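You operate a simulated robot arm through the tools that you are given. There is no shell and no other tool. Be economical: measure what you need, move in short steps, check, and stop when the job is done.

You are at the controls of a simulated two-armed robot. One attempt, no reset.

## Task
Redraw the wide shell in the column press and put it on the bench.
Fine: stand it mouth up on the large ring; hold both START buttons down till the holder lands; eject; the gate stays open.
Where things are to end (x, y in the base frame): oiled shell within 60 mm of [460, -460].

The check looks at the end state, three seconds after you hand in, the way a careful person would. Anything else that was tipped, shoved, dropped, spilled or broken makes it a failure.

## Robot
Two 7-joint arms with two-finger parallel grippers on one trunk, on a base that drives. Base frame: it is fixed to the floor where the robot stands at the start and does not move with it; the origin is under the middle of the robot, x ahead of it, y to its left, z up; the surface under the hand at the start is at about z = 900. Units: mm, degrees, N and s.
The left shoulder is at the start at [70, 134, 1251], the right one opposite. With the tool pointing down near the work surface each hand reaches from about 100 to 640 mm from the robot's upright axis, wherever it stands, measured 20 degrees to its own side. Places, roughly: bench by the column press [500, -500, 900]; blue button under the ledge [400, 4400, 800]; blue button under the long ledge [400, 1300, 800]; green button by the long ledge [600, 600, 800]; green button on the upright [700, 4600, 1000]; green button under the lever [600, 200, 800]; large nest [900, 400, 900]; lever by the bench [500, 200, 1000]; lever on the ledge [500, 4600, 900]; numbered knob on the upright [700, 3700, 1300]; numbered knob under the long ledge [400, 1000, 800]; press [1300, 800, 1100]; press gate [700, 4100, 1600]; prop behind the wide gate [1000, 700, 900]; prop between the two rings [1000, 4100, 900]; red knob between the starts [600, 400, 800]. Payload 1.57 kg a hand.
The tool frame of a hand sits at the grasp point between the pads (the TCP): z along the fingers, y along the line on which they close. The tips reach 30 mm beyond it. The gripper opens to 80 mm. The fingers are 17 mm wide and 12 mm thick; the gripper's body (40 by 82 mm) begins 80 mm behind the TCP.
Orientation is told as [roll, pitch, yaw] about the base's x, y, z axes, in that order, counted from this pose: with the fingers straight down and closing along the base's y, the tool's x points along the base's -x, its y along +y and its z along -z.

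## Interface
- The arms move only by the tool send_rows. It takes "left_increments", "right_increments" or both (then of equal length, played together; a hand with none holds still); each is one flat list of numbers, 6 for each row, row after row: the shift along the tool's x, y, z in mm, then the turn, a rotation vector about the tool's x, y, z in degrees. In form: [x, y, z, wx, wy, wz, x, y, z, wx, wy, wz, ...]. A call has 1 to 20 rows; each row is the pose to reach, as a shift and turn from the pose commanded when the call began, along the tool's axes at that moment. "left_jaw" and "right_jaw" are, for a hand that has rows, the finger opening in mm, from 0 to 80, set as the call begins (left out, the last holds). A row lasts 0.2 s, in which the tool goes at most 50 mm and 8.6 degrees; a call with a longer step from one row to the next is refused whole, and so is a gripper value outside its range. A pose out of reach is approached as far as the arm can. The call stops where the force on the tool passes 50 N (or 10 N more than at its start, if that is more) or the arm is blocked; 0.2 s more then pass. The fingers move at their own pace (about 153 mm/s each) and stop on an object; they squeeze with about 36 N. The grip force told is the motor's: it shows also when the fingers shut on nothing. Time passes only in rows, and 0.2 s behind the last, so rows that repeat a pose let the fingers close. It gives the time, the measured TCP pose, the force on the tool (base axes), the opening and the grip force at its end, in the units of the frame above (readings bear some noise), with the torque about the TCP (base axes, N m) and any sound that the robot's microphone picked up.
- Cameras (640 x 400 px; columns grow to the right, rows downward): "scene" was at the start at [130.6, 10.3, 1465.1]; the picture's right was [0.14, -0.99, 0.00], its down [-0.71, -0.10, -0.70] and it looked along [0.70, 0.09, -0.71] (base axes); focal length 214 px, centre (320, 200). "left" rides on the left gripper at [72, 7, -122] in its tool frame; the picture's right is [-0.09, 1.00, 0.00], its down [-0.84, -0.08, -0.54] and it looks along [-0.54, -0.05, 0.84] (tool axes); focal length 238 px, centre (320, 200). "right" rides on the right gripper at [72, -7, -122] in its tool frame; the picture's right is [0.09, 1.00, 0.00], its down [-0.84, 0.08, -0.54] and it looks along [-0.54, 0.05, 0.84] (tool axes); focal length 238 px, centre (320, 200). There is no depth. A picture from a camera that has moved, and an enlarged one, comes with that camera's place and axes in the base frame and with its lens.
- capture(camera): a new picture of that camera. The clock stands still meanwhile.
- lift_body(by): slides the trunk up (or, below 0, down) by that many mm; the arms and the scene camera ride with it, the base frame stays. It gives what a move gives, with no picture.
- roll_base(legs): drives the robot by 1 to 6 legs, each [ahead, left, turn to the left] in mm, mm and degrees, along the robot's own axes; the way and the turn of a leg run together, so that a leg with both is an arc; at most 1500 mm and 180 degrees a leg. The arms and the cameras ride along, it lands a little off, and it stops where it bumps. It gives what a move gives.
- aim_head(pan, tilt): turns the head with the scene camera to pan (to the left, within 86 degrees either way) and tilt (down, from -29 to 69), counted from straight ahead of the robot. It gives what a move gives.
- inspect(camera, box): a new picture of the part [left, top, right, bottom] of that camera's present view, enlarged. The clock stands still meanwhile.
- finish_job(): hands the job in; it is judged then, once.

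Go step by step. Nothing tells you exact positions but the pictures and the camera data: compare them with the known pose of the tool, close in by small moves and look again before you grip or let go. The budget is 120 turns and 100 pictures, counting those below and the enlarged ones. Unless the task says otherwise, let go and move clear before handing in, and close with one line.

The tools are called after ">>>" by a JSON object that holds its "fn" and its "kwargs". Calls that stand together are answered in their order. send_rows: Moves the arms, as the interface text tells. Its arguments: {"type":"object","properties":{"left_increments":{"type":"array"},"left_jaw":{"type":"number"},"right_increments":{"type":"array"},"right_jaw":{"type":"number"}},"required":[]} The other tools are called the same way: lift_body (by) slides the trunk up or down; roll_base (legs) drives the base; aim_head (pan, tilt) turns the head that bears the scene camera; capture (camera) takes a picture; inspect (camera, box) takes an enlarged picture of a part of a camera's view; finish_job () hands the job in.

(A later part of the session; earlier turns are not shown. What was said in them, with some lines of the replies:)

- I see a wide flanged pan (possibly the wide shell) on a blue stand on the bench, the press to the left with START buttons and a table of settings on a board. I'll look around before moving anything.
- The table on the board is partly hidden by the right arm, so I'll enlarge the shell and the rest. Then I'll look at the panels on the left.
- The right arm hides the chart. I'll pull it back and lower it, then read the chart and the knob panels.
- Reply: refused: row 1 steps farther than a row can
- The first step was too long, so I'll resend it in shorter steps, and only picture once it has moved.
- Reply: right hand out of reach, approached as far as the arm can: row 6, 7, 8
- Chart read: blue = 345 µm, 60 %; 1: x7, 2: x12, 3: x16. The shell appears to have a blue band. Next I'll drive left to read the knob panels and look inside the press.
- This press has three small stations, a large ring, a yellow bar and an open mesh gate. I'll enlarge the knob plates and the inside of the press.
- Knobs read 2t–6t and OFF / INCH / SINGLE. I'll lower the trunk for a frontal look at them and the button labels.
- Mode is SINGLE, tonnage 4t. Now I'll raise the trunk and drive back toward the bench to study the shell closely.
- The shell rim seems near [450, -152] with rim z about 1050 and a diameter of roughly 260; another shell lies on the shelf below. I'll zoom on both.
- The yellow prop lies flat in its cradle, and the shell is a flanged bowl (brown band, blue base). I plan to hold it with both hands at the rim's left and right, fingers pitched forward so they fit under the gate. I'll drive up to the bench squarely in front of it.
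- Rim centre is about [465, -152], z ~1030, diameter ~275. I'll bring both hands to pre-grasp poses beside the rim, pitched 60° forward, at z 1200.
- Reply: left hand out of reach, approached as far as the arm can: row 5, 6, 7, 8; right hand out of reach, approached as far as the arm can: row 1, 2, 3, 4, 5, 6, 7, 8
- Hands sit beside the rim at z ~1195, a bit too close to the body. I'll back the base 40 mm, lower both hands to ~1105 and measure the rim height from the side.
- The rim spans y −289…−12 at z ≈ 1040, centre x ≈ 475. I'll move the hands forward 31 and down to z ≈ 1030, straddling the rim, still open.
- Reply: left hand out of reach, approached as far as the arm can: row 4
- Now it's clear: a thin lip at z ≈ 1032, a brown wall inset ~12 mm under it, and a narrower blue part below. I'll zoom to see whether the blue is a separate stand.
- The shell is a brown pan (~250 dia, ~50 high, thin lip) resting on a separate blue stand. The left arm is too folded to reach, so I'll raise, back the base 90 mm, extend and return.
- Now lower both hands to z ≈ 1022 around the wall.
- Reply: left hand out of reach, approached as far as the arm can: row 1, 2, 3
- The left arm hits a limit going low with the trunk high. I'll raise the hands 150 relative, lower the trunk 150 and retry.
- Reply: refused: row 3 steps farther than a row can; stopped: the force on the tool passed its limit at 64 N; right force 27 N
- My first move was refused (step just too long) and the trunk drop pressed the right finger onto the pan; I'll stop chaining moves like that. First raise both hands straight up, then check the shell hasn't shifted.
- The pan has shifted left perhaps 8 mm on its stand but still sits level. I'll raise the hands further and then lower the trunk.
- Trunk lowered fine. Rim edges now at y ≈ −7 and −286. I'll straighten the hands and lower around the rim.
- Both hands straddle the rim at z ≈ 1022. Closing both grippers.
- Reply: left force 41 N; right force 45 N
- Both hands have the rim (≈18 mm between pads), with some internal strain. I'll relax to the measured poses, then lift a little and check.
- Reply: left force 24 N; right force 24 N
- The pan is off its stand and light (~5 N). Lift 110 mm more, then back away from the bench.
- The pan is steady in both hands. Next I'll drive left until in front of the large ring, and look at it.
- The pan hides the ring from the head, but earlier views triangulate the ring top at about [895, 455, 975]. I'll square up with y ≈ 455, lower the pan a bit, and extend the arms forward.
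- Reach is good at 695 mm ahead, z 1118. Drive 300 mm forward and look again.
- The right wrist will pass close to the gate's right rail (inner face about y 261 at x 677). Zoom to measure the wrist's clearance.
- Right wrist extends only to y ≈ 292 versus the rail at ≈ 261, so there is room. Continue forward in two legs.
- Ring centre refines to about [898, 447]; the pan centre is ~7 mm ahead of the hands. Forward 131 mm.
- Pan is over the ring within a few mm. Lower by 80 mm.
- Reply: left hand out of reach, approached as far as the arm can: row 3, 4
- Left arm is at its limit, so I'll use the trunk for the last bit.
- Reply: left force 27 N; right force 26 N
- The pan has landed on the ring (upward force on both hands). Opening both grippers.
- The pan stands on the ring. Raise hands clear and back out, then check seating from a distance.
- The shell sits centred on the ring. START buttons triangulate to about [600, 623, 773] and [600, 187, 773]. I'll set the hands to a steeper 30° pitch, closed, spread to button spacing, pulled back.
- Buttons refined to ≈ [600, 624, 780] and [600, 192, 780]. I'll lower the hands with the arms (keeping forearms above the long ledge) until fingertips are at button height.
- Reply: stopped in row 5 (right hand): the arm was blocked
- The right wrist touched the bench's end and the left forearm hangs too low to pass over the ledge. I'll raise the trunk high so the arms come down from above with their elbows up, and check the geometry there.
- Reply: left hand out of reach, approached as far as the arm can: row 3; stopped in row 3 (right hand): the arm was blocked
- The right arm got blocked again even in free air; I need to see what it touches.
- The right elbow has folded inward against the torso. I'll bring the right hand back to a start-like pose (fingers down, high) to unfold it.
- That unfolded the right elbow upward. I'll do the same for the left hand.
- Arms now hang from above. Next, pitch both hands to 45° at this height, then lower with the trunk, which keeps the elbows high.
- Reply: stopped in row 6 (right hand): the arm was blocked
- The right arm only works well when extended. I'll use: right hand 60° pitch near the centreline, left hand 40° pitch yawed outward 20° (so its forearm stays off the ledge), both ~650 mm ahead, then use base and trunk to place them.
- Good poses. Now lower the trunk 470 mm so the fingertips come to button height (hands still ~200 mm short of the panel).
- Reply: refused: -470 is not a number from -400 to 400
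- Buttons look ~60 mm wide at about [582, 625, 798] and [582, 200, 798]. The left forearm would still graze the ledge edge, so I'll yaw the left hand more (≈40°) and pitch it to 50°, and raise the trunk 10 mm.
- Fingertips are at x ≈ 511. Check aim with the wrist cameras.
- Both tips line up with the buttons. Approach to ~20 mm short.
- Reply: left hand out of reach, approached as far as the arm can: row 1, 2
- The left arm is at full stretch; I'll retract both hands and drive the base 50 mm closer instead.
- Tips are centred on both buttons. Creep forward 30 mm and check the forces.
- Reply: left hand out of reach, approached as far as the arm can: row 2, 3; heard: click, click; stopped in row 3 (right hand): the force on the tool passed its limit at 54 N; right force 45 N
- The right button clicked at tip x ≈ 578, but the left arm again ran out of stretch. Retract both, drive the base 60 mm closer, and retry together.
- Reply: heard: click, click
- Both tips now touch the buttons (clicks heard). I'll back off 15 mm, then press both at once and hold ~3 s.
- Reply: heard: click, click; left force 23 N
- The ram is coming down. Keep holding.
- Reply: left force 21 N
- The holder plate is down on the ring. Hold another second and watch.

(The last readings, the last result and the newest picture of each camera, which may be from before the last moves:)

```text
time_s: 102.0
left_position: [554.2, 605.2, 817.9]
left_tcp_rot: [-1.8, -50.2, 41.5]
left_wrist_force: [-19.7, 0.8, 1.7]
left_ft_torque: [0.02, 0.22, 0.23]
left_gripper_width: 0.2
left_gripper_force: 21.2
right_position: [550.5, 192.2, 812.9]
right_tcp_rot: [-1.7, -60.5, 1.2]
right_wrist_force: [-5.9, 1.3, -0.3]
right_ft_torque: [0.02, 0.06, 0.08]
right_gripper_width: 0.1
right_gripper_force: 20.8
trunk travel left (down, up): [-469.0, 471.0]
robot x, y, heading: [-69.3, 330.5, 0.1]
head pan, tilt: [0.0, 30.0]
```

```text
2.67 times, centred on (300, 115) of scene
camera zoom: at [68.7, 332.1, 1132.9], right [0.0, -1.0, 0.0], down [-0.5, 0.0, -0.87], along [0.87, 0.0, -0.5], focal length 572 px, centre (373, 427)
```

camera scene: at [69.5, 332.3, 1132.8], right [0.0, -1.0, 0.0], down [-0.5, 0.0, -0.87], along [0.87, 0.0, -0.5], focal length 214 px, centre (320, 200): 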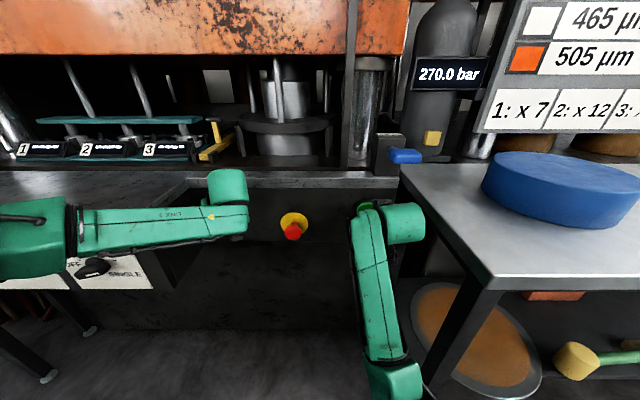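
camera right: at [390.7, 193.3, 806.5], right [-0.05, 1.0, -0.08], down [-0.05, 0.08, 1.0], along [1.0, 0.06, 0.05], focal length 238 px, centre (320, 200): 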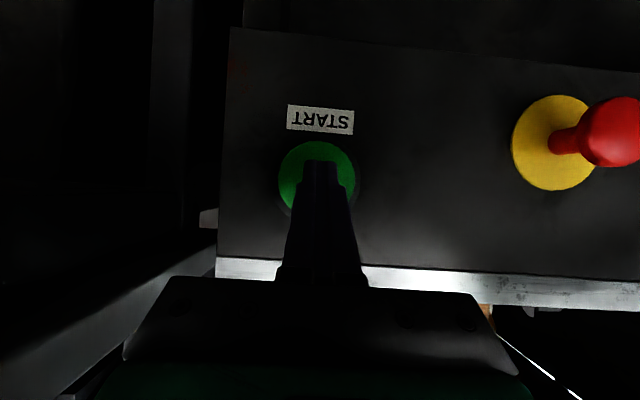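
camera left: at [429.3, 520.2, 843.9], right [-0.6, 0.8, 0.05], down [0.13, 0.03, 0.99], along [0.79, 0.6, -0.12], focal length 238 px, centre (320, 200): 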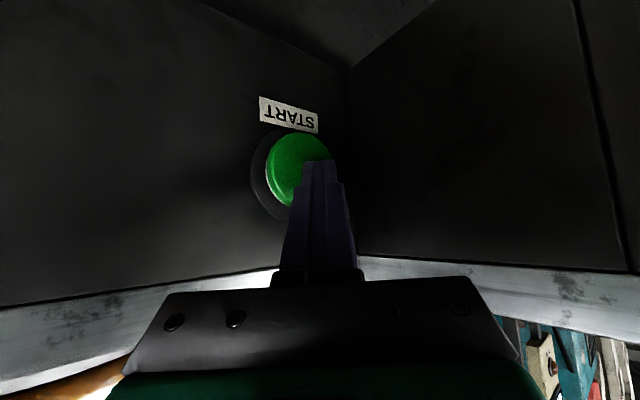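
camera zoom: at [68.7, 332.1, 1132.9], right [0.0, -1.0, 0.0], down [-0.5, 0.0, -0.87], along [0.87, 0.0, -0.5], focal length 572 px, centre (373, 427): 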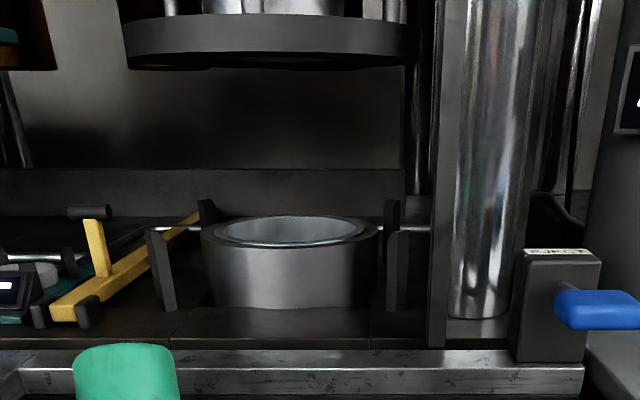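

The stroke completed and the ram is back up, with the shell down in the ring. Release the buttons and back off for the EJECT lever (paddle ≈ [497, 160, 990]).

>>> {"fn": "send_rows", "kwargs": {"left_increments": [14.3, 20, -17, 0, 0, 0, 28.7, 40, -34, 0, 0, 0], "right_increments": [15, 0, -26, 0, 0, 0, 30, 0, -52, 0, 0, 0]}}

>>> {"fn": "roll_base", "kwargs": {"legs": [[-130, 0, 0]]}}

>>> {"fn": "lift_body", "kwargs": {"by": 260}}

>>> {"fn": "aim_head", "kwargs": {"pan": 0, "tilt": 35}}

>>> {"fn": "capture", "kwargs": {"camera": "scene"}}

```text
time_s: 102.8
left_position: [497.9, 606.8, 812.6]
left_tcp_rot: [-1.4, -50.0, 41.3]
left_wrist_force: [-0.2, -1.3, 0.5]
left_ft_torque: [-0.01, 0.02, 0.02]
left_gripper_width: 0.1
left_gripper_force: 21.5
right_position: [502.3, 173.7, 860.5]
right_tcp_rot: [-6.4, -66.2, 3.5]
right_wrist_force: [0.8, -0.3, 0.2]
right_ft_torque: [0.04, 0.03, 0.03]
right_gripper_width: 0.0
right_gripper_force: 21.2
trunk travel left (down, up): [-469.0, 471.0]
robot x, y, heading: [-64.5, 334.1, 0.0]
head pan, tilt: [0.0, 30.0]
stopped in row 2 (right hand): the arm was blocked; the commanded pose is now the measured one
```

```text
time_s: 104.1
left_position: [368.8, 607.4, 813.3]
left_tcp_rot: [-1.7, -50.1, 41.4]
left_wrist_force: [0.5, -1.0, 0.7]
left_ft_torque: [-0.01, 0.0, 0.01]
left_gripper_width: 0.0
left_gripper_force: 21.4
right_position: [372.9, 176.4, 860.7]
right_tcp_rot: [-6.4, -66.2, 3.6]
right_wrist_force: [-0.7, -0.5, 0.7]
right_ft_torque: [-0.02, 0.0, -0.02]
right_gripper_width: 0.0
right_gripper_force: 21.4
trunk travel left (down, up): [-469.0, 471.0]
robot x, y, heading: [-195.0, 332.3, 0.1]
head pan, tilt: [0.0, 30.0]
```

```text
time_s: 106.8
left_position: [370.1, 607.3, 1074.8]
left_tcp_rot: [-1.5, -49.9, 41.4]
left_wrist_force: [0.3, 0.5, 0.3]
left_ft_torque: [-0.02, -0.02, -0.01]
left_gripper_width: 0.1
left_gripper_force: 21.0
right_position: [374.8, 176.2, 1120.8]
right_tcp_rot: [-6.7, -66.2, 3.7]
right_wrist_force: [-0.6, -0.1, -0.4]
right_ft_torque: [-0.02, -0.01, 0.02]
right_gripper_width: 0.0
right_gripper_force: 21.7
trunk travel left (down, up): [-729.0, 211.0]
robot x, y, heading: [-192.4, 332.6, -0.1]
head pan, tilt: [0.0, 30.0]
```

```text
time_s: 107.4
left_position: [369.8, 608.1, 1073.5]
left_tcp_rot: [-1.5, -50.0, 41.4]
left_wrist_force: [-0.8, 0.5, 0.7]
left_ft_torque: [-0.02, 0.0, -0.02]
left_gripper_width: 0.2
left_gripper_force: 21.4
right_position: [373.8, 173.8, 1120.0]
right_tcp_rot: [-6.7, -66.2, 3.7]
right_wrist_force: [0.0, -0.6, 0.0]
right_ft_torque: [0.02, -0.02, 0.01]
right_gripper_width: 0.1
right_gripper_force: 20.7
trunk travel left (down, up): [-729.0, 211.0]
robot x, y, heading: [-189.6, 331.1, -0.0]
head pan, tilt: [0.0, 35.0]
```

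```text
12 pictures are left
camera scene: at [-55.3, 331.7, 1384.4], right [0.0, -1.0, 0.0], down [-0.57, 0.0, -0.82], along [0.82, 0.0, -0.57], focal length 214 px, centre (320, 200)
```

scene: 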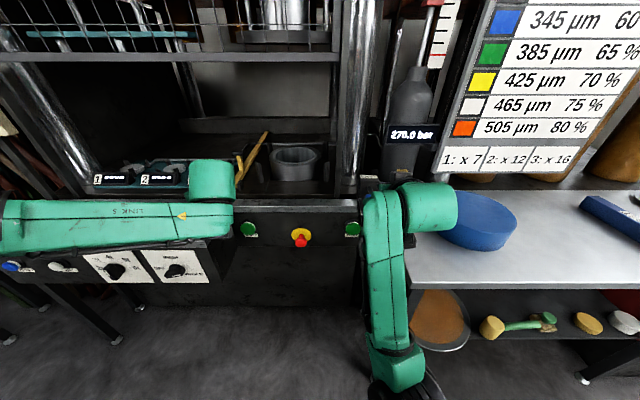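

The lever is hidden behind the right wrist. I'll straighten and extend the right hand so its tip hovers ~45 mm above the paddle, then check with one picture.

>>> {"fn": "send_rows", "kwargs": {"right_increments": [0, -4, 30, -0.8, 1.5, 0.4, 0, -7, 60, -1.6, 3, 0.7, 5, -10, 90, -2.4, 4.6, 1.1, 17, -14, 111, -3.3, 6.2, 1.5]}}

>>> {"fn": "capture", "kwargs": {"camera": "right"}}

```text
time_s: 108.4
left_position: [370.3, 606.9, 1073.3]
left_tcp_rot: [-1.5, -50.0, 41.2]
left_wrist_force: [0.1, -0.5, 0.3]
left_ft_torque: [-0.01, 0.02, 0.02]
left_gripper_width: 0.0
left_gripper_force: 21.3
right_position: [469.1, 156.2, 1061.3]
right_tcp_rot: [0.6, -60.0, -0.6]
right_wrist_force: [-0.4, -0.7, 0.4]
right_ft_torque: [0.0, 0.01, -0.01]
right_gripper_width: 0.2
right_gripper_force: 21.2
trunk travel left (down, up): [-729.0, 211.0]
robot x, y, heading: [-199.1, 329.6, 0.2]
head pan, tilt: [0.0, 35.0]
```

```text
11 pictures are left
camera right: at [326.9, 150.0, 1059.7], right [-0.04, 1.0, -0.07], down [-0.05, 0.07, 1.0], along [1.0, 0.05, 0.05], focal length 238 px, centre (320, 200)
```

right: 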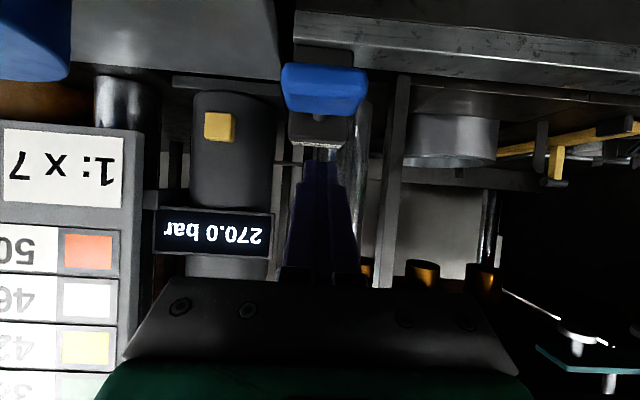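

The tip is centred over the paddle (≈ [497, 155, 990]). Press it down steadily, watching for force.

>>> {"fn": "send_rows", "kwargs": {"right_increments": [17, 0, 10, 0, 0, 0, 35, 0, 20, 0, 0, 0, 48, 0, 27, 0, 0, 0, 61, 0, 35, 0, 0, 0, 74, 0, 42, 0, 0, 0, 87, 0, 50, 0, 0, 0, 87, 0, 50, 0, 0, 0]}}

>>> {"fn": "inspect", "kwargs": {"camera": "scene", "box": [230, 110, 430, 240]}}

```text
time_s: 110.0
left_position: [364.4, 608.6, 1076.8]
left_tcp_rot: [-1.7, -50.3, 41.6]
left_wrist_force: [-0.1, 0.1, -0.3]
left_ft_torque: [0.0, -0.01, 0.0]
left_gripper_width: 0.1
left_gripper_force: 21.1
right_position: [466.7, 155.5, 966.3]
right_tcp_rot: [0.4, -60.7, -0.4]
right_wrist_force: [-3.2, -1.4, 18.8]
right_ft_torque: [-0.02, -0.33, -0.02]
right_gripper_width: 0.1
right_gripper_force: 21.5
trunk travel left (down, up): [-729.0, 211.0]
robot x, y, heading: [-193.5, 333.7, -0.1]
head pan, tilt: [0.0, 35.0]
```

```text
3.08 times, centred on (330, 175) of scene
camera zoom: at [-61.0, 332.5, 1385.2], right [0.0, -1.0, 0.0], down [-0.57, 0.0, -0.82], along [0.82, 0.0, -0.57], focal length 660 px, centre (289, 277)
```

zoom: 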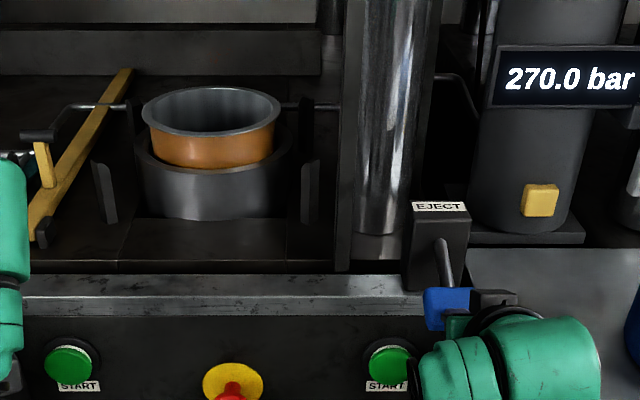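

The shell is ejected and stands up out of the ring, now narrower. Release the lever and see whether it stays up.

>>> {"fn": "send_rows", "kwargs": {"right_increments": [-22, 0, -12, 0, 0, 0, -48, 0, -27, 0, 0, 0, -74, 0, -42, 0, 0, 0, -100, 0, -58, 0, 0, 0]}}

>>> {"fn": "roll_base", "kwargs": {"legs": [[-100, 0, 0]]}}

>>> {"fn": "inspect", "kwargs": {"camera": "scene", "box": [230, 90, 430, 220]}}

```text
time_s: 111.0
left_position: [369.5, 607.7, 1073.4]
left_tcp_rot: [-1.6, -50.2, 41.4]
left_wrist_force: [-0.5, 0.2, 0.0]
left_ft_torque: [0.01, 0.0, -0.03]
left_gripper_width: 0.2
left_gripper_force: 21.3
right_position: [466.9, 156.5, 1074.9]
right_tcp_rot: [0.5, -59.9, -0.3]
right_wrist_force: [0.0, 0.0, -0.1]
right_ft_torque: [0.02, -0.02, 0.01]
right_gripper_width: 0.0
right_gripper_force: 20.8
trunk travel left (down, up): [-729.0, 211.0]
robot x, y, heading: [-192.5, 336.2, -0.3]
head pan, tilt: [0.0, 35.0]
```

```text
time_s: 112.2
left_position: [270.8, 607.3, 1074.3]
left_tcp_rot: [-1.5, -50.1, 41.4]
left_wrist_force: [-0.4, 0.4, 1.4]
left_ft_torque: [-0.01, -0.03, -0.01]
left_gripper_width: 0.3
left_gripper_force: 21.9
right_position: [369.6, 156.6, 1075.5]
right_tcp_rot: [0.4, -60.0, -0.4]
right_wrist_force: [0.0, -0.9, 0.5]
right_ft_torque: [0.02, -0.04, -0.01]
right_gripper_width: 0.1
right_gripper_force: 21.4
trunk travel left (down, up): [-729.0, 211.0]
robot x, y, heading: [-296.2, 329.3, -0.1]
head pan, tilt: [0.0, 35.0]
```

```text
3.08 times, centred on (330, 155) of scene
camera zoom: at [-154.1, 331.9, 1384.2], right [0.0, -1.0, 0.0], down [-0.57, 0.0, -0.82], along [0.82, 0.0, -0.57], focal length 660 px, centre (289, 338)
```

zoom: 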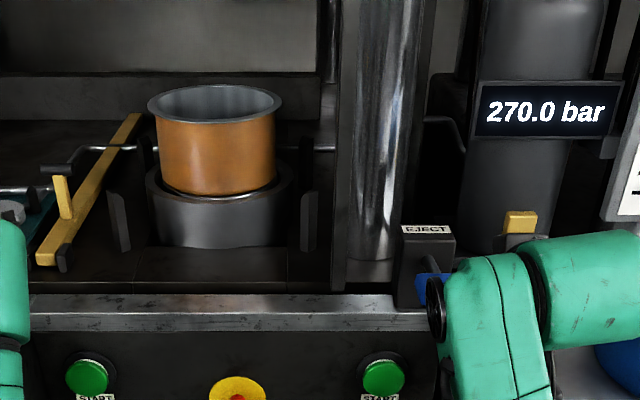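

The shell now stands ejected, ~215 mm rim, rim top z ≈ 1099, centre ≈ [895, 447]. I'll bring both hands back to 60° pitch, 200 mm apart, jaws open, then line up.

>>> {"fn": "send_rows", "kwargs": {"left_increments": [-5.5, -35.8, -10.6, 5.3, -1.7, 4.4, -11, -71.5, -21.3, 10.6, -3.3, 8.9, -16.5, -107.3, -31.9, 15.9, -5, 13.3, -22, -143, -42.5, 21.1, -6.7, 17.7, -27.5, -178.8, -53.2, 26.4, -8.3, 22.2, -33, -214.6, -63.8, 31.7, -10, 26.6], "right_increments": [-11.4, 12, -2, 0, 0, 0, -22.8, 24, -4, 0, 0, 0, -34, 36, -6, 0, 0, 0, -45.5, 49, -8, 0, 0, 0, -57, 61, -10, 0, 0, 0, -68.3, 73, -11.7, 0, 0, 0], "left_jaw": 60, "right_jaw": 60}}

```text
time_s: 113.6
left_position: [374.1, 439.1, 1143.1]
left_tcp_rot: [5.5, -59.8, -5.8]
left_wrist_force: [0.2, -0.3, 0.3]
left_ft_torque: [0.0, 0.0, -0.02]
left_gripper_width: 59.9
left_gripper_force: 0.1
left hand out of reach, approached as far as the arm can: row 6
right_position: [392.6, 230.4, 1141.4]
right_tcp_rot: [0.3, -60.1, -0.4]
right_wrist_force: [-0.6, 1.1, -0.5]
right_ft_torque: [0.0, -0.02, 0.0]
right_gripper_width: 59.9
right_gripper_force: 0.0
trunk travel left (down, up): [-729.0, 211.0]
robot x, y, heading: [-292.6, 335.5, -0.2]
head pan, tilt: [0.0, 35.0]
```

>>> {"fn": "send_rows", "kwargs": {"left_increments": [-5, 2, 8, 0.5, 0, -2.9, -9, 4, 15.6, 0.5, 0, -2.9]}}

>>> {"fn": "roll_base", "kwargs": {"legs": [[0, 110, 0.1]]}}

```text
time_s: 114.2
left_position: [385.7, 449.1, 1143.7]
left_tcp_rot: [-0.1, -60.0, 0.2]
left_wrist_force: [0.8, 0.7, -0.2]
left_ft_torque: [-0.01, -0.02, 0.02]
left_gripper_width: 59.8
left_gripper_force: 0.1
left hand out of reach, approached as far as the arm can: row 1, 2
right_position: [392.9, 229.6, 1140.4]
right_tcp_rot: [0.3, -60.1, -0.4]
right_wrist_force: [0.2, -0.5, -0.9]
right_ft_torque: [0.0, 0.03, 0.01]
right_gripper_width: 59.9
right_gripper_force: 0.0
trunk travel left (down, up): [-729.0, 211.0]
robot x, y, heading: [-295.3, 332.3, -0.1]
head pan, tilt: [0.0, 35.0]
```

```text
time_s: 115.4
left_position: [385.6, 560.5, 1142.5]
left_tcp_rot: [0.1, -59.9, 0.1]
left_wrist_force: [0.7, -0.5, -0.3]
left_ft_torque: [0.02, 0.02, 0.01]
left_gripper_width: 59.9
left_gripper_force: 0.0
right_position: [392.4, 341.8, 1140.7]
right_tcp_rot: [0.5, -60.0, -0.4]
right_wrist_force: [0.2, -0.1, 0.1]
right_ft_torque: [0.01, -0.01, 0.03]
right_gripper_width: 59.9
right_gripper_force: 0.2
trunk travel left (down, up): [-729.0, 211.0]
robot x, y, heading: [-295.2, 444.3, 0.1]
head pan, tilt: [0.0, 35.0]
```

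Drive forward 350 mm with a small sideways trim, then look.

>>> {"fn": "roll_base", "kwargs": {"legs": [[350, -7, 0]]}}

>>> {"fn": "capture", "kwargs": {"camera": "scene"}}

```text
time_s: 117.7
left_position: [732.0, 556.2, 1142.9]
left_tcp_rot: [0.0, -60.0, 0.2]
left_wrist_force: [-0.2, 0.0, -0.1]
left_ft_torque: [-0.02, -0.01, 0.01]
left_gripper_width: 60.2
left_gripper_force: 0.1
right_position: [739.3, 338.3, 1142.0]
right_tcp_rot: [0.3, -60.1, -0.2]
right_wrist_force: [-0.6, -0.9, -0.2]
right_ft_torque: [-0.02, 0.01, 0.0]
right_gripper_width: 60.2
right_gripper_force: 0.2
trunk travel left (down, up): [-729.0, 211.0]
robot x, y, heading: [55.5, 437.1, 0.1]
head pan, tilt: [0.0, 35.0]
```

```text
8 pictures are left
camera scene: at [191.4, 437.7, 1384.5], right [0.0, -1.0, 0.0], down [-0.57, 0.0, -0.82], along [0.82, 0.0, -0.57], focal length 214 px, centre (320, 200)
```

scene: 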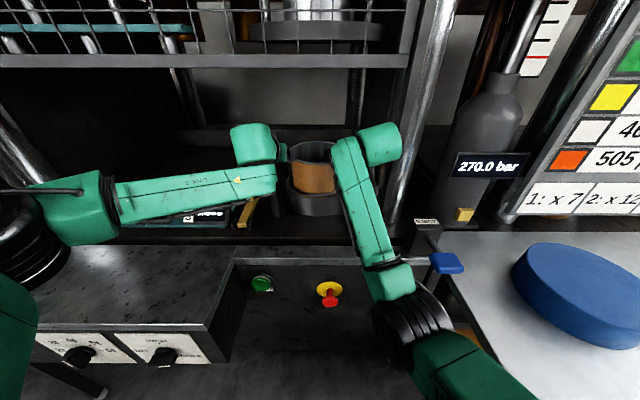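

>>> {"fn": "roll_base", "kwargs": {"legs": [[153, 0, 0]]}}

>>> {"fn": "inspect", "kwargs": {"camera": "scene", "box": [220, 130, 420, 260]}}

```text
time_s: 119.0
left_position: [888.5, 556.3, 1143.0]
left_tcp_rot: [0.1, -60.0, 0.2]
left_wrist_force: [0.4, -0.3, 1.2]
left_ft_torque: [0.05, 0.01, 0.02]
left_gripper_width: 59.9
left_gripper_force: 0.0
right_position: [895.4, 336.3, 1142.8]
right_tcp_rot: [0.4, -60.2, -0.3]
right_wrist_force: [-0.8, 0.3, -0.3]
right_ft_torque: [0.02, -0.01, 0.0]
right_gripper_width: 59.8
right_gripper_force: 0.1
trunk travel left (down, up): [-729.0, 211.0]
robot x, y, heading: [208.6, 435.4, 0.1]
head pan, tilt: [0.0, 35.0]
```

```text
3.08 times, centred on (320, 195) of scene
camera zoom: at [346.7, 437.9, 1384.6], right [0.0, -1.0, 0.0], down [-0.57, 0.0, -0.82], along [0.82, 0.0, -0.57], focal length 660 px, centre (320, 215)
```

zoom: 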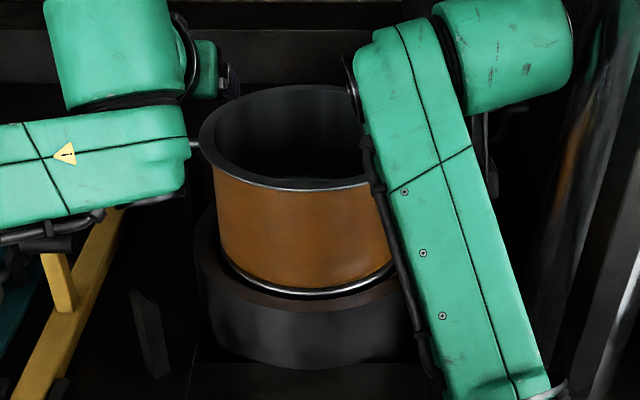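

Shell centre ≈ [900, 453], rim z ≈ 1095. Trim the hands sideways over the wall, open wider.

>>> {"fn": "send_rows", "kwargs": {"left_increments": [-4, -3, 7, 0, 0, 0, -4, -6, 7, 0, 0, 0], "right_increments": [-1.5, 9, 2.6, 0, 0, 0, -1.5, 19, 2.6, 0, 0, 0], "left_jaw": 76, "right_jaw": 76}}

>>> {"fn": "capture", "kwargs": {"camera": "left"}}

```text
time_s: 119.7
left_position: [890.2, 556.5, 1142.3]
left_tcp_rot: [-0.2, -59.8, 0.2]
left_wrist_force: [0.5, -1.1, 0.9]
left_ft_torque: [-0.01, 0.03, 0.05]
left_gripper_width: 76.0
left_gripper_force: 0.1
left hand out of reach, approached as far as the arm can: row 1, 2
right_position: [899.7, 355.1, 1140.8]
right_tcp_rot: [0.2, -60.1, -0.2]
right_wrist_force: [0.4, 0.0, -0.1]
right_ft_torque: [-0.01, 0.03, 0.02]
right_gripper_width: 76.0
right_gripper_force: 0.0
trunk travel left (down, up): [-729.0, 211.0]
robot x, y, heading: [209.1, 439.4, 0.2]
head pan, tilt: [0.0, 35.0]
```

```text
6 pictures are left
camera left: at [748.3, 562.3, 1141.5], right [0.04, 1.0, 0.08], down [-0.05, -0.08, 1.0], along [1.0, -0.05, 0.05], focal length 238 px, centre (320, 200)
```

left: 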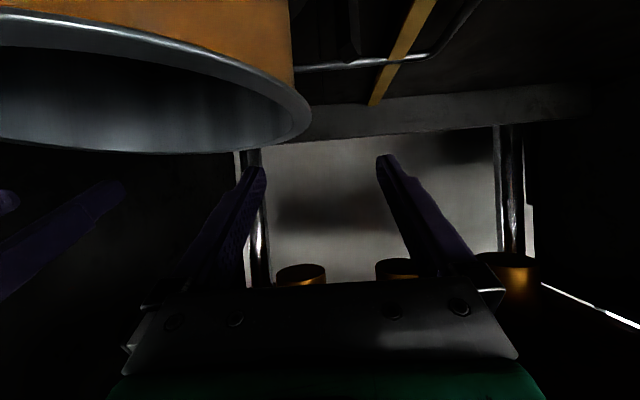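

Lip edge at y ≈ 553, z ≈ 1092. Both hands straddle the wall; lower with the trunk 58 mm.

>>> {"fn": "lift_body", "kwargs": {"by": -58}}

>>> {"fn": "send_rows", "kwargs": {"left_increments": [0, 0, 0, 0, 0, 0, 0, 0, 0, 0, 0, 0, 0, 0, 0, 0, 0, 0], "right_increments": [0, 0, 0, 0, 0, 0, 0, 0, 0, 0, 0, 0, 0, 0, 0, 0, 0, 0], "left_jaw": 0, "right_jaw": 0}}

```text
time_s: 120.6
left_position: [889.4, 555.6, 1085.7]
left_tcp_rot: [0.0, -59.9, 0.3]
left_wrist_force: [0.4, 0.5, 0.6]
left_ft_torque: [0.01, 0.01, -0.01]
left_gripper_width: 75.8
left_gripper_force: 0.0
right_position: [899.5, 355.9, 1083.1]
right_tcp_rot: [0.4, -60.1, -0.2]
right_wrist_force: [0.3, 0.6, 0.0]
right_ft_torque: [0.0, 0.01, -0.02]
right_gripper_width: 76.0
right_gripper_force: 0.1
trunk travel left (down, up): [-671.0, 269.0]
robot x, y, heading: [212.0, 437.1, 0.4]
head pan, tilt: [0.0, 35.0]
```

```text
time_s: 121.4
left_position: [887.4, 549.7, 1088.5]
left_tcp_rot: [-0.8, -60.4, 0.0]
left_wrist_force: [12.6, -43.1, 16.3]
left_ft_torque: [-0.08, 0.44, 1.28]
left_gripper_width: 19.5
left_gripper_force: 33.3
right_position: [899.1, 362.8, 1083.9]
right_tcp_rot: [1.2, -60.1, 0.0]
right_wrist_force: [-7.4, 45.9, -0.2]
right_ft_torque: [0.05, -0.4, -0.36]
right_gripper_width: 17.6
right_gripper_force: 32.4
trunk travel left (down, up): [-671.0, 269.0]
robot x, y, heading: [208.4, 439.1, 0.2]
head pan, tilt: [0.0, 35.0]
```

Gripped both sides. Relax the inward strain and lift 45 mm with the trunk.

>>> {"fn": "send_rows", "kwargs": {"left_increments": [0, -4, 0, 0, 0, 0, 0, -4, 0, 0, 0, 0], "right_increments": [0, 5, 0, 0, 0, 0, 0, 5, 0, 0, 0, 0]}}

>>> {"fn": "lift_body", "kwargs": {"by": 45}}

>>> {"fn": "inspect", "kwargs": {"camera": "scene", "box": [220, 130, 420, 260]}}

```text
time_s: 122.0
left_position: [887.3, 552.1, 1085.6]
left_tcp_rot: [-0.5, -60.2, 0.3]
left_wrist_force: [23.0, -30.2, 11.1]
left_ft_torque: [0.04, 0.06, 1.5]
left_gripper_width: 19.3
left_gripper_force: 33.5
right_position: [898.5, 362.5, 1084.6]
right_tcp_rot: [1.0, -60.1, -0.4]
right_wrist_force: [-17.1, 32.6, 2.5]
right_ft_torque: [0.46, -0.14, 1.55]
right_gripper_width: 17.4
right_gripper_force: 32.2
trunk travel left (down, up): [-671.0, 269.0]
robot x, y, heading: [212.3, 437.5, 0.4]
head pan, tilt: [0.0, 35.0]
```

```text
time_s: 122.9
left_position: [890.3, 552.4, 1127.0]
left_tcp_rot: [-0.3, -59.8, 0.1]
left_wrist_force: [6.4, -26.2, -3.2]
left_ft_torque: [-0.49, 0.5, -0.47]
left_gripper_width: 15.3
left_gripper_force: 31.2
right_position: [901.7, 363.1, 1127.7]
right_tcp_rot: [1.0, -60.1, -0.5]
right_wrist_force: [-6.7, 26.9, -2.1]
right_ft_torque: [0.67, -0.46, 1.32]
right_gripper_width: 17.1
right_gripper_force: 31.9
trunk travel left (down, up): [-716.0, 224.0]
robot x, y, heading: [209.3, 440.2, 0.5]
head pan, tilt: [0.0, 35.0]
```

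```text
3.08 times, centred on (320, 195) of scene
camera zoom: at [350.6, 438.3, 1371.1], right [0.0, -1.0, 0.0], down [-0.57, 0.0, -0.82], along [0.82, 0.0, -0.57], focal length 660 px, centre (320, 215)
```

zoom: 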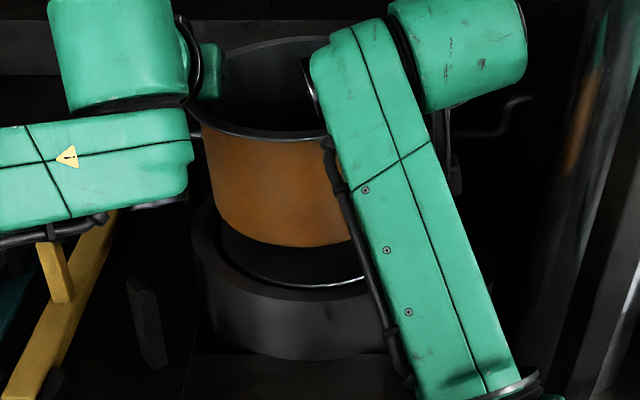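

The shell is up and clear of the ring. Back straight out of the press.

>>> {"fn": "roll_base", "kwargs": {"legs": [[-650, 0, -0.4]]}}

>>> {"fn": "lift_body", "kwargs": {"by": 60}}

>>> {"fn": "roll_base", "kwargs": {"legs": [[0, -918, 0]]}}

```text
time_s: 126.5
left_position: [249.0, 540.5, 1128.2]
left_tcp_rot: [-0.3, -59.9, -1.2]
left_wrist_force: [5.2, -25.4, -2.2]
left_ft_torque: [-0.46, -0.08, -0.45]
left_gripper_width: 15.2
left_gripper_force: 31.0
right_position: [255.9, 351.8, 1127.5]
right_tcp_rot: [0.8, -60.0, -1.7]
right_wrist_force: [-6.6, 27.1, -2.7]
right_ft_torque: [0.42, 0.09, 1.34]
right_gripper_width: 17.3
right_gripper_force: 32.4
trunk travel left (down, up): [-716.0, 224.0]
robot x, y, heading: [-435.8, 443.8, -1.2]
head pan, tilt: [0.0, 35.0]
```

```text
time_s: 127.5
left_position: [248.3, 541.3, 1188.5]
left_tcp_rot: [-0.4, -59.8, -1.1]
left_wrist_force: [3.4, -1.2, -3.3]
left_ft_torque: [-0.29, -0.09, -0.25]
left_gripper_width: 15.1
left_gripper_force: 31.1
right_position: [256.0, 351.2, 1187.9]
right_tcp_rot: [0.9, -59.8, -1.7]
right_wrist_force: [-4.2, 0.4, -1.8]
right_ft_torque: [0.42, 0.13, 0.82]
right_gripper_width: 17.1
right_gripper_force: 32.2
trunk travel left (down, up): [-776.0, 164.0]
robot x, y, heading: [-430.0, 444.1, -1.3]
head pan, tilt: [0.0, 35.0]
```

```text
time_s: 132.3
left_position: [223.8, -385.3, 1188.5]
left_tcp_rot: [-0.4, -59.9, -2.1]
left_wrist_force: [2.3, -3.3, -3.2]
left_ft_torque: [-0.28, 0.04, -0.36]
left_gripper_width: 15.0
left_gripper_force: 31.1
right_position: [227.9, -574.3, 1187.5]
right_tcp_rot: [0.9, -59.9, -2.6]
right_wrist_force: [-2.3, 2.1, -1.6]
right_ft_torque: [0.42, 0.07, 0.87]
right_gripper_width: 17.0
right_gripper_force: 31.9
trunk travel left (down, up): [-776.0, 164.0]
robot x, y, heading: [-456.8, -473.1, -2.0]
head pan, tilt: [0.0, 35.0]
```

Cup at ≈ [234, -480]. Drive forward 226 with a 2° left turn to reach [460, -460].

>>> {"fn": "roll_base", "kwargs": {"legs": [[224, 0, 2]]}}

>>> {"fn": "capture", "kwargs": {"camera": "scene"}}

```text
time_s: 134.0
left_position: [441.6, -368.3, 1191.5]
left_tcp_rot: [-0.4, -60.0, -0.2]
left_wrist_force: [1.8, 0.3, -2.6]
left_ft_torque: [-0.24, -0.04, -0.36]
left_gripper_width: 15.2
left_gripper_force: 31.1
right_position: [450.5, -558.1, 1189.0]
right_tcp_rot: [0.9, -60.1, -0.8]
right_wrist_force: [-3.7, -0.5, -2.1]
right_ft_torque: [0.37, 0.11, 0.77]
right_gripper_width: 17.2
right_gripper_force: 31.9
trunk travel left (down, up): [-776.0, 164.0]
robot x, y, heading: [-236.8, -477.7, -0.2]
head pan, tilt: [0.0, 35.0]
```

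```text
4 pictures are left
camera scene: at [-99.2, -478.5, 1431.5], right [0.0, -1.0, 0.0], down [-0.57, 0.0, -0.82], along [0.82, 0.0, -0.57], focal length 214 px, centre (320, 200)
```

scene: 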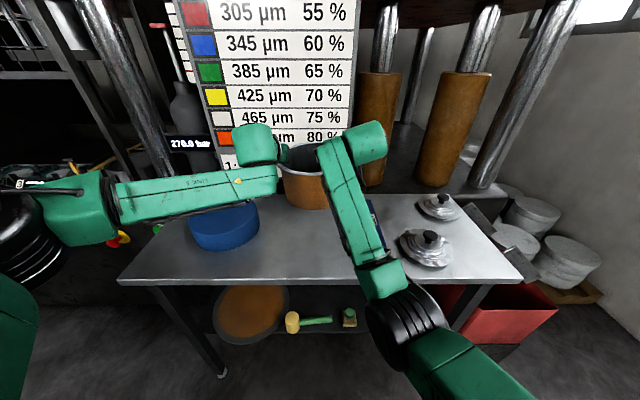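

Position ≈ [454, -463], clear of the stand and SET block. Lower by trunk: 160 mm first.

>>> {"fn": "lift_body", "kwargs": {"by": -160}}

>>> {"fn": "inspect", "kwargs": {"camera": "scene", "box": [200, 80, 440, 240]}}

```text
time_s: 135.8
left_position: [441.9, -369.0, 1029.1]
left_tcp_rot: [-0.2, -59.9, -0.3]
left_wrist_force: [2.4, 1.0, -2.3]
left_ft_torque: [-0.25, -0.09, -0.31]
left_gripper_width: 15.1
left_gripper_force: 30.8
right_position: [453.9, -557.7, 1027.7]
right_tcp_rot: [0.9, -59.9, -0.8]
right_wrist_force: [-2.7, -0.2, -3.0]
right_ft_torque: [0.43, 0.1, 0.84]
right_gripper_width: 17.0
right_gripper_force: 31.8
trunk travel left (down, up): [-616.0, 324.0]
robot x, y, heading: [-237.7, -476.1, -0.3]
head pan, tilt: [0.0, 35.0]
```

```text
2.50 times, centred on (320, 160) of scene
camera zoom: at [-97.1, -478.5, 1271.2], right [0.0, -1.0, 0.0], down [-0.57, 0.0, -0.82], along [0.82, 0.0, -0.57], focal length 536 px, centre (320, 300)
```

zoom: 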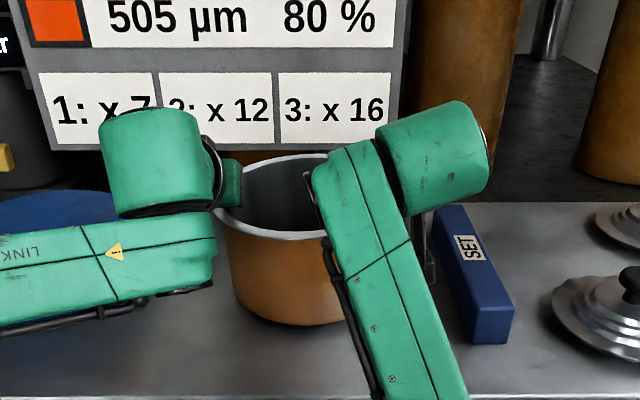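

Still ~15–25 mm above the bench. Lower in small steps, watching forces.

>>> {"fn": "lift_body", "kwargs": {"by": -14}}

>>> {"fn": "lift_body", "kwargs": {"by": -6}}

```text
time_s: 136.5
left_position: [439.6, -369.5, 1024.0]
left_tcp_rot: [-0.4, -60.7, -0.3]
left_wrist_force: [10.0, -0.2, 21.0]
left_ft_torque: [-0.13, 0.71, -0.5]
left_gripper_width: 15.1
left_gripper_force: 30.8
right_position: [450.6, -559.5, 1018.9]
right_tcp_rot: [1.1, -60.4, -0.9]
right_wrist_force: [1.8, -2.2, 8.0]
right_ft_torque: [0.56, -0.56, 0.81]
right_gripper_width: 16.9
right_gripper_force: 32.7
trunk travel left (down, up): [-602.0, 338.0]
robot x, y, heading: [-238.6, -480.9, -0.6]
head pan, tilt: [0.0, 35.0]
```

```text
time_s: 137.0
left_position: [436.7, -371.7, 1023.8]
left_tcp_rot: [-0.3, -61.3, -0.2]
left_wrist_force: [17.3, -0.6, 42.6]
left_ft_torque: [-0.32, 1.13, 0.32]
left_gripper_width: 15.0
left_gripper_force: 30.9
right_position: [446.4, -560.9, 1014.9]
right_tcp_rot: [1.2, -60.5, -1.1]
right_wrist_force: [5.6, -3.6, 20.9]
right_ft_torque: [0.32, 0.28, 0.19]
right_gripper_width: 16.9
right_gripper_force: 32.5
trunk travel left (down, up): [-596.0, 344.0]
robot x, y, heading: [-233.6, -477.3, -0.4]
head pan, tilt: [0.0, 35.0]
```

It's on the bench. Ease the load by 6 mm, then open the grippers slowly.

>>> {"fn": "lift_body", "kwargs": {"by": 6}}

>>> {"fn": "send_rows", "kwargs": {"left_increments": [0, 0, 0, 0, 0, 0, 0, 0, 0, 0, 0, 0, 0, 0, 0, 0, 0, 0], "right_increments": [0, 0, 0, 0, 0, 0, 0, 0, 0, 0, 0, 0, 0, 0, 0, 0, 0, 0], "left_jaw": 60, "right_jaw": 60}}

>>> {"fn": "inspect", "kwargs": {"camera": "scene", "box": [200, 80, 440, 240]}}

```text
time_s: 137.6
left_position: [438.7, -369.7, 1023.0]
left_tcp_rot: [-0.2, -60.8, -0.3]
left_wrist_force: [10.6, 1.0, 29.9]
left_ft_torque: [-0.37, 0.2, 0.35]
left_gripper_width: 15.0
left_gripper_force: 31.1
right_position: [448.6, -559.8, 1014.2]
right_tcp_rot: [1.1, -59.9, -0.9]
right_wrist_force: [-1.3, -4.0, 5.3]
right_ft_torque: [0.12, 0.22, 0.45]
right_gripper_width: 17.1
right_gripper_force: 32.2
trunk travel left (down, up): [-602.0, 338.0]
robot x, y, heading: [-238.8, -478.2, -0.5]
head pan, tilt: [0.0, 35.0]
```

```text
time_s: 138.4
left_position: [442.3, -368.4, 1014.8]
left_tcp_rot: [-0.3, -59.9, -0.3]
left_wrist_force: [-0.1, -0.7, 1.0]
left_ft_torque: [-0.01, 0.0, 0.01]
left_gripper_width: 60.1
left_gripper_force: 0.0
right_position: [453.1, -558.1, 1014.5]
right_tcp_rot: [0.9, -59.9, -0.8]
right_wrist_force: [1.4, 0.2, -0.3]
right_ft_torque: [0.01, 0.02, 0.03]
right_gripper_width: 60.1
right_gripper_force: 0.0
trunk travel left (down, up): [-602.0, 338.0]
robot x, y, heading: [-237.3, -476.0, -0.3]
head pan, tilt: [0.0, 35.0]
```

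```text
2.50 times, centred on (320, 160) of scene
camera zoom: at [-97.5, -478.2, 1257.2], right [0.0, -1.0, 0.0], down [-0.57, 0.0, -0.82], along [0.82, 0.0, -0.57], focal length 536 px, centre (320, 300)
```

zoom: 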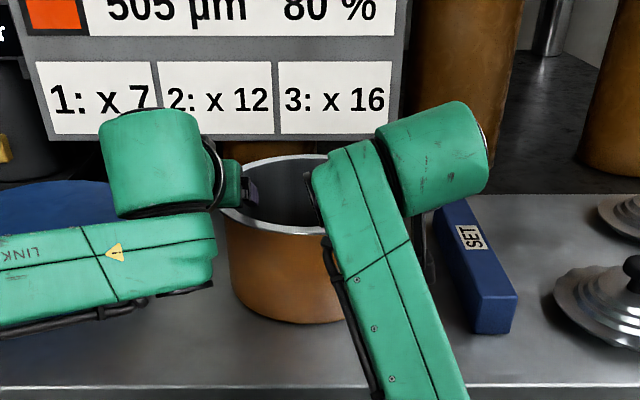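

The shell stands upright. Raise the hands clear, back away, and take a final look.

>>> {"fn": "lift_body", "kwargs": {"by": 130}}

>>> {"fn": "roll_base", "kwargs": {"legs": [[-300, 0, 0]]}}

>>> {"fn": "capture", "kwargs": {"camera": "scene"}}

```text
time_s: 139.9
left_position: [441.3, -369.0, 1147.2]
left_tcp_rot: [-0.3, -59.9, -0.4]
left_wrist_force: [-0.6, 1.0, 0.5]
left_ft_torque: [0.02, 0.0, 0.01]
left_gripper_width: 59.9
left_gripper_force: 0.1
right_position: [453.7, -558.0, 1145.7]
right_tcp_rot: [0.9, -60.0, -1.0]
right_wrist_force: [0.4, 0.5, 0.2]
right_ft_torque: [-0.01, 0.0, 0.04]
right_gripper_width: 60.1
right_gripper_force: 0.1
trunk travel left (down, up): [-732.0, 208.0]
robot x, y, heading: [-233.1, -474.9, -0.1]
head pan, tilt: [0.0, 35.0]
```

```text
time_s: 142.0
left_position: [143.9, -368.7, 1144.1]
left_tcp_rot: [-0.3, -59.9, -0.4]
left_wrist_force: [0.5, 0.5, -0.1]
left_ft_torque: [0.01, 0.02, -0.01]
left_gripper_width: 60.1
left_gripper_force: 0.1
right_position: [153.6, -558.1, 1143.3]
right_tcp_rot: [0.9, -59.9, -0.9]
right_wrist_force: [0.6, 0.1, -0.1]
right_ft_torque: [-0.01, -0.02, 0.0]
right_gripper_width: 60.1
right_gripper_force: 0.2
trunk travel left (down, up): [-732.0, 208.0]
robot x, y, heading: [-534.8, -478.7, -0.4]
head pan, tilt: [0.0, 35.0]
```

```text
1 pictures are left
camera scene: at [-396.6, -477.2, 1387.2], right [-0.01, -1.0, 0.0], down [-0.57, 0.0, -0.82], along [0.82, -0.01, -0.57], focal length 214 px, centre (320, 200)
```

scene: 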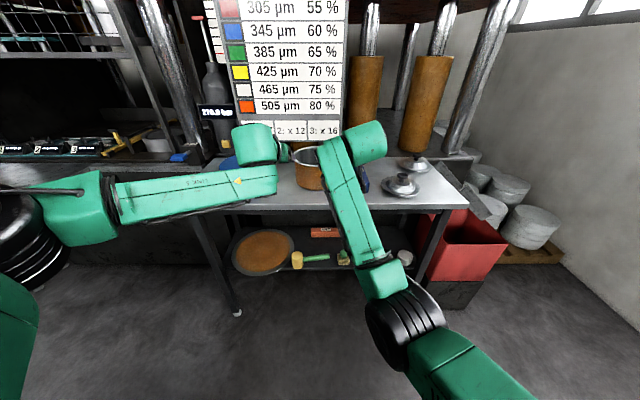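

The shell stands upright on the bench at about [455, -462]. The blue stand and SET block are undisturbed, the gate is still open, and the hands are clear. Handing in.

>>> {"fn": "finish_job", "kwargs": {}}

```text
The job is handed in.
```

The wide shell was redrawn in the column press, ejected, and set upright on the bench at about [455, -462], within the 60 mm limit; the gate is still open and both hands are clear.
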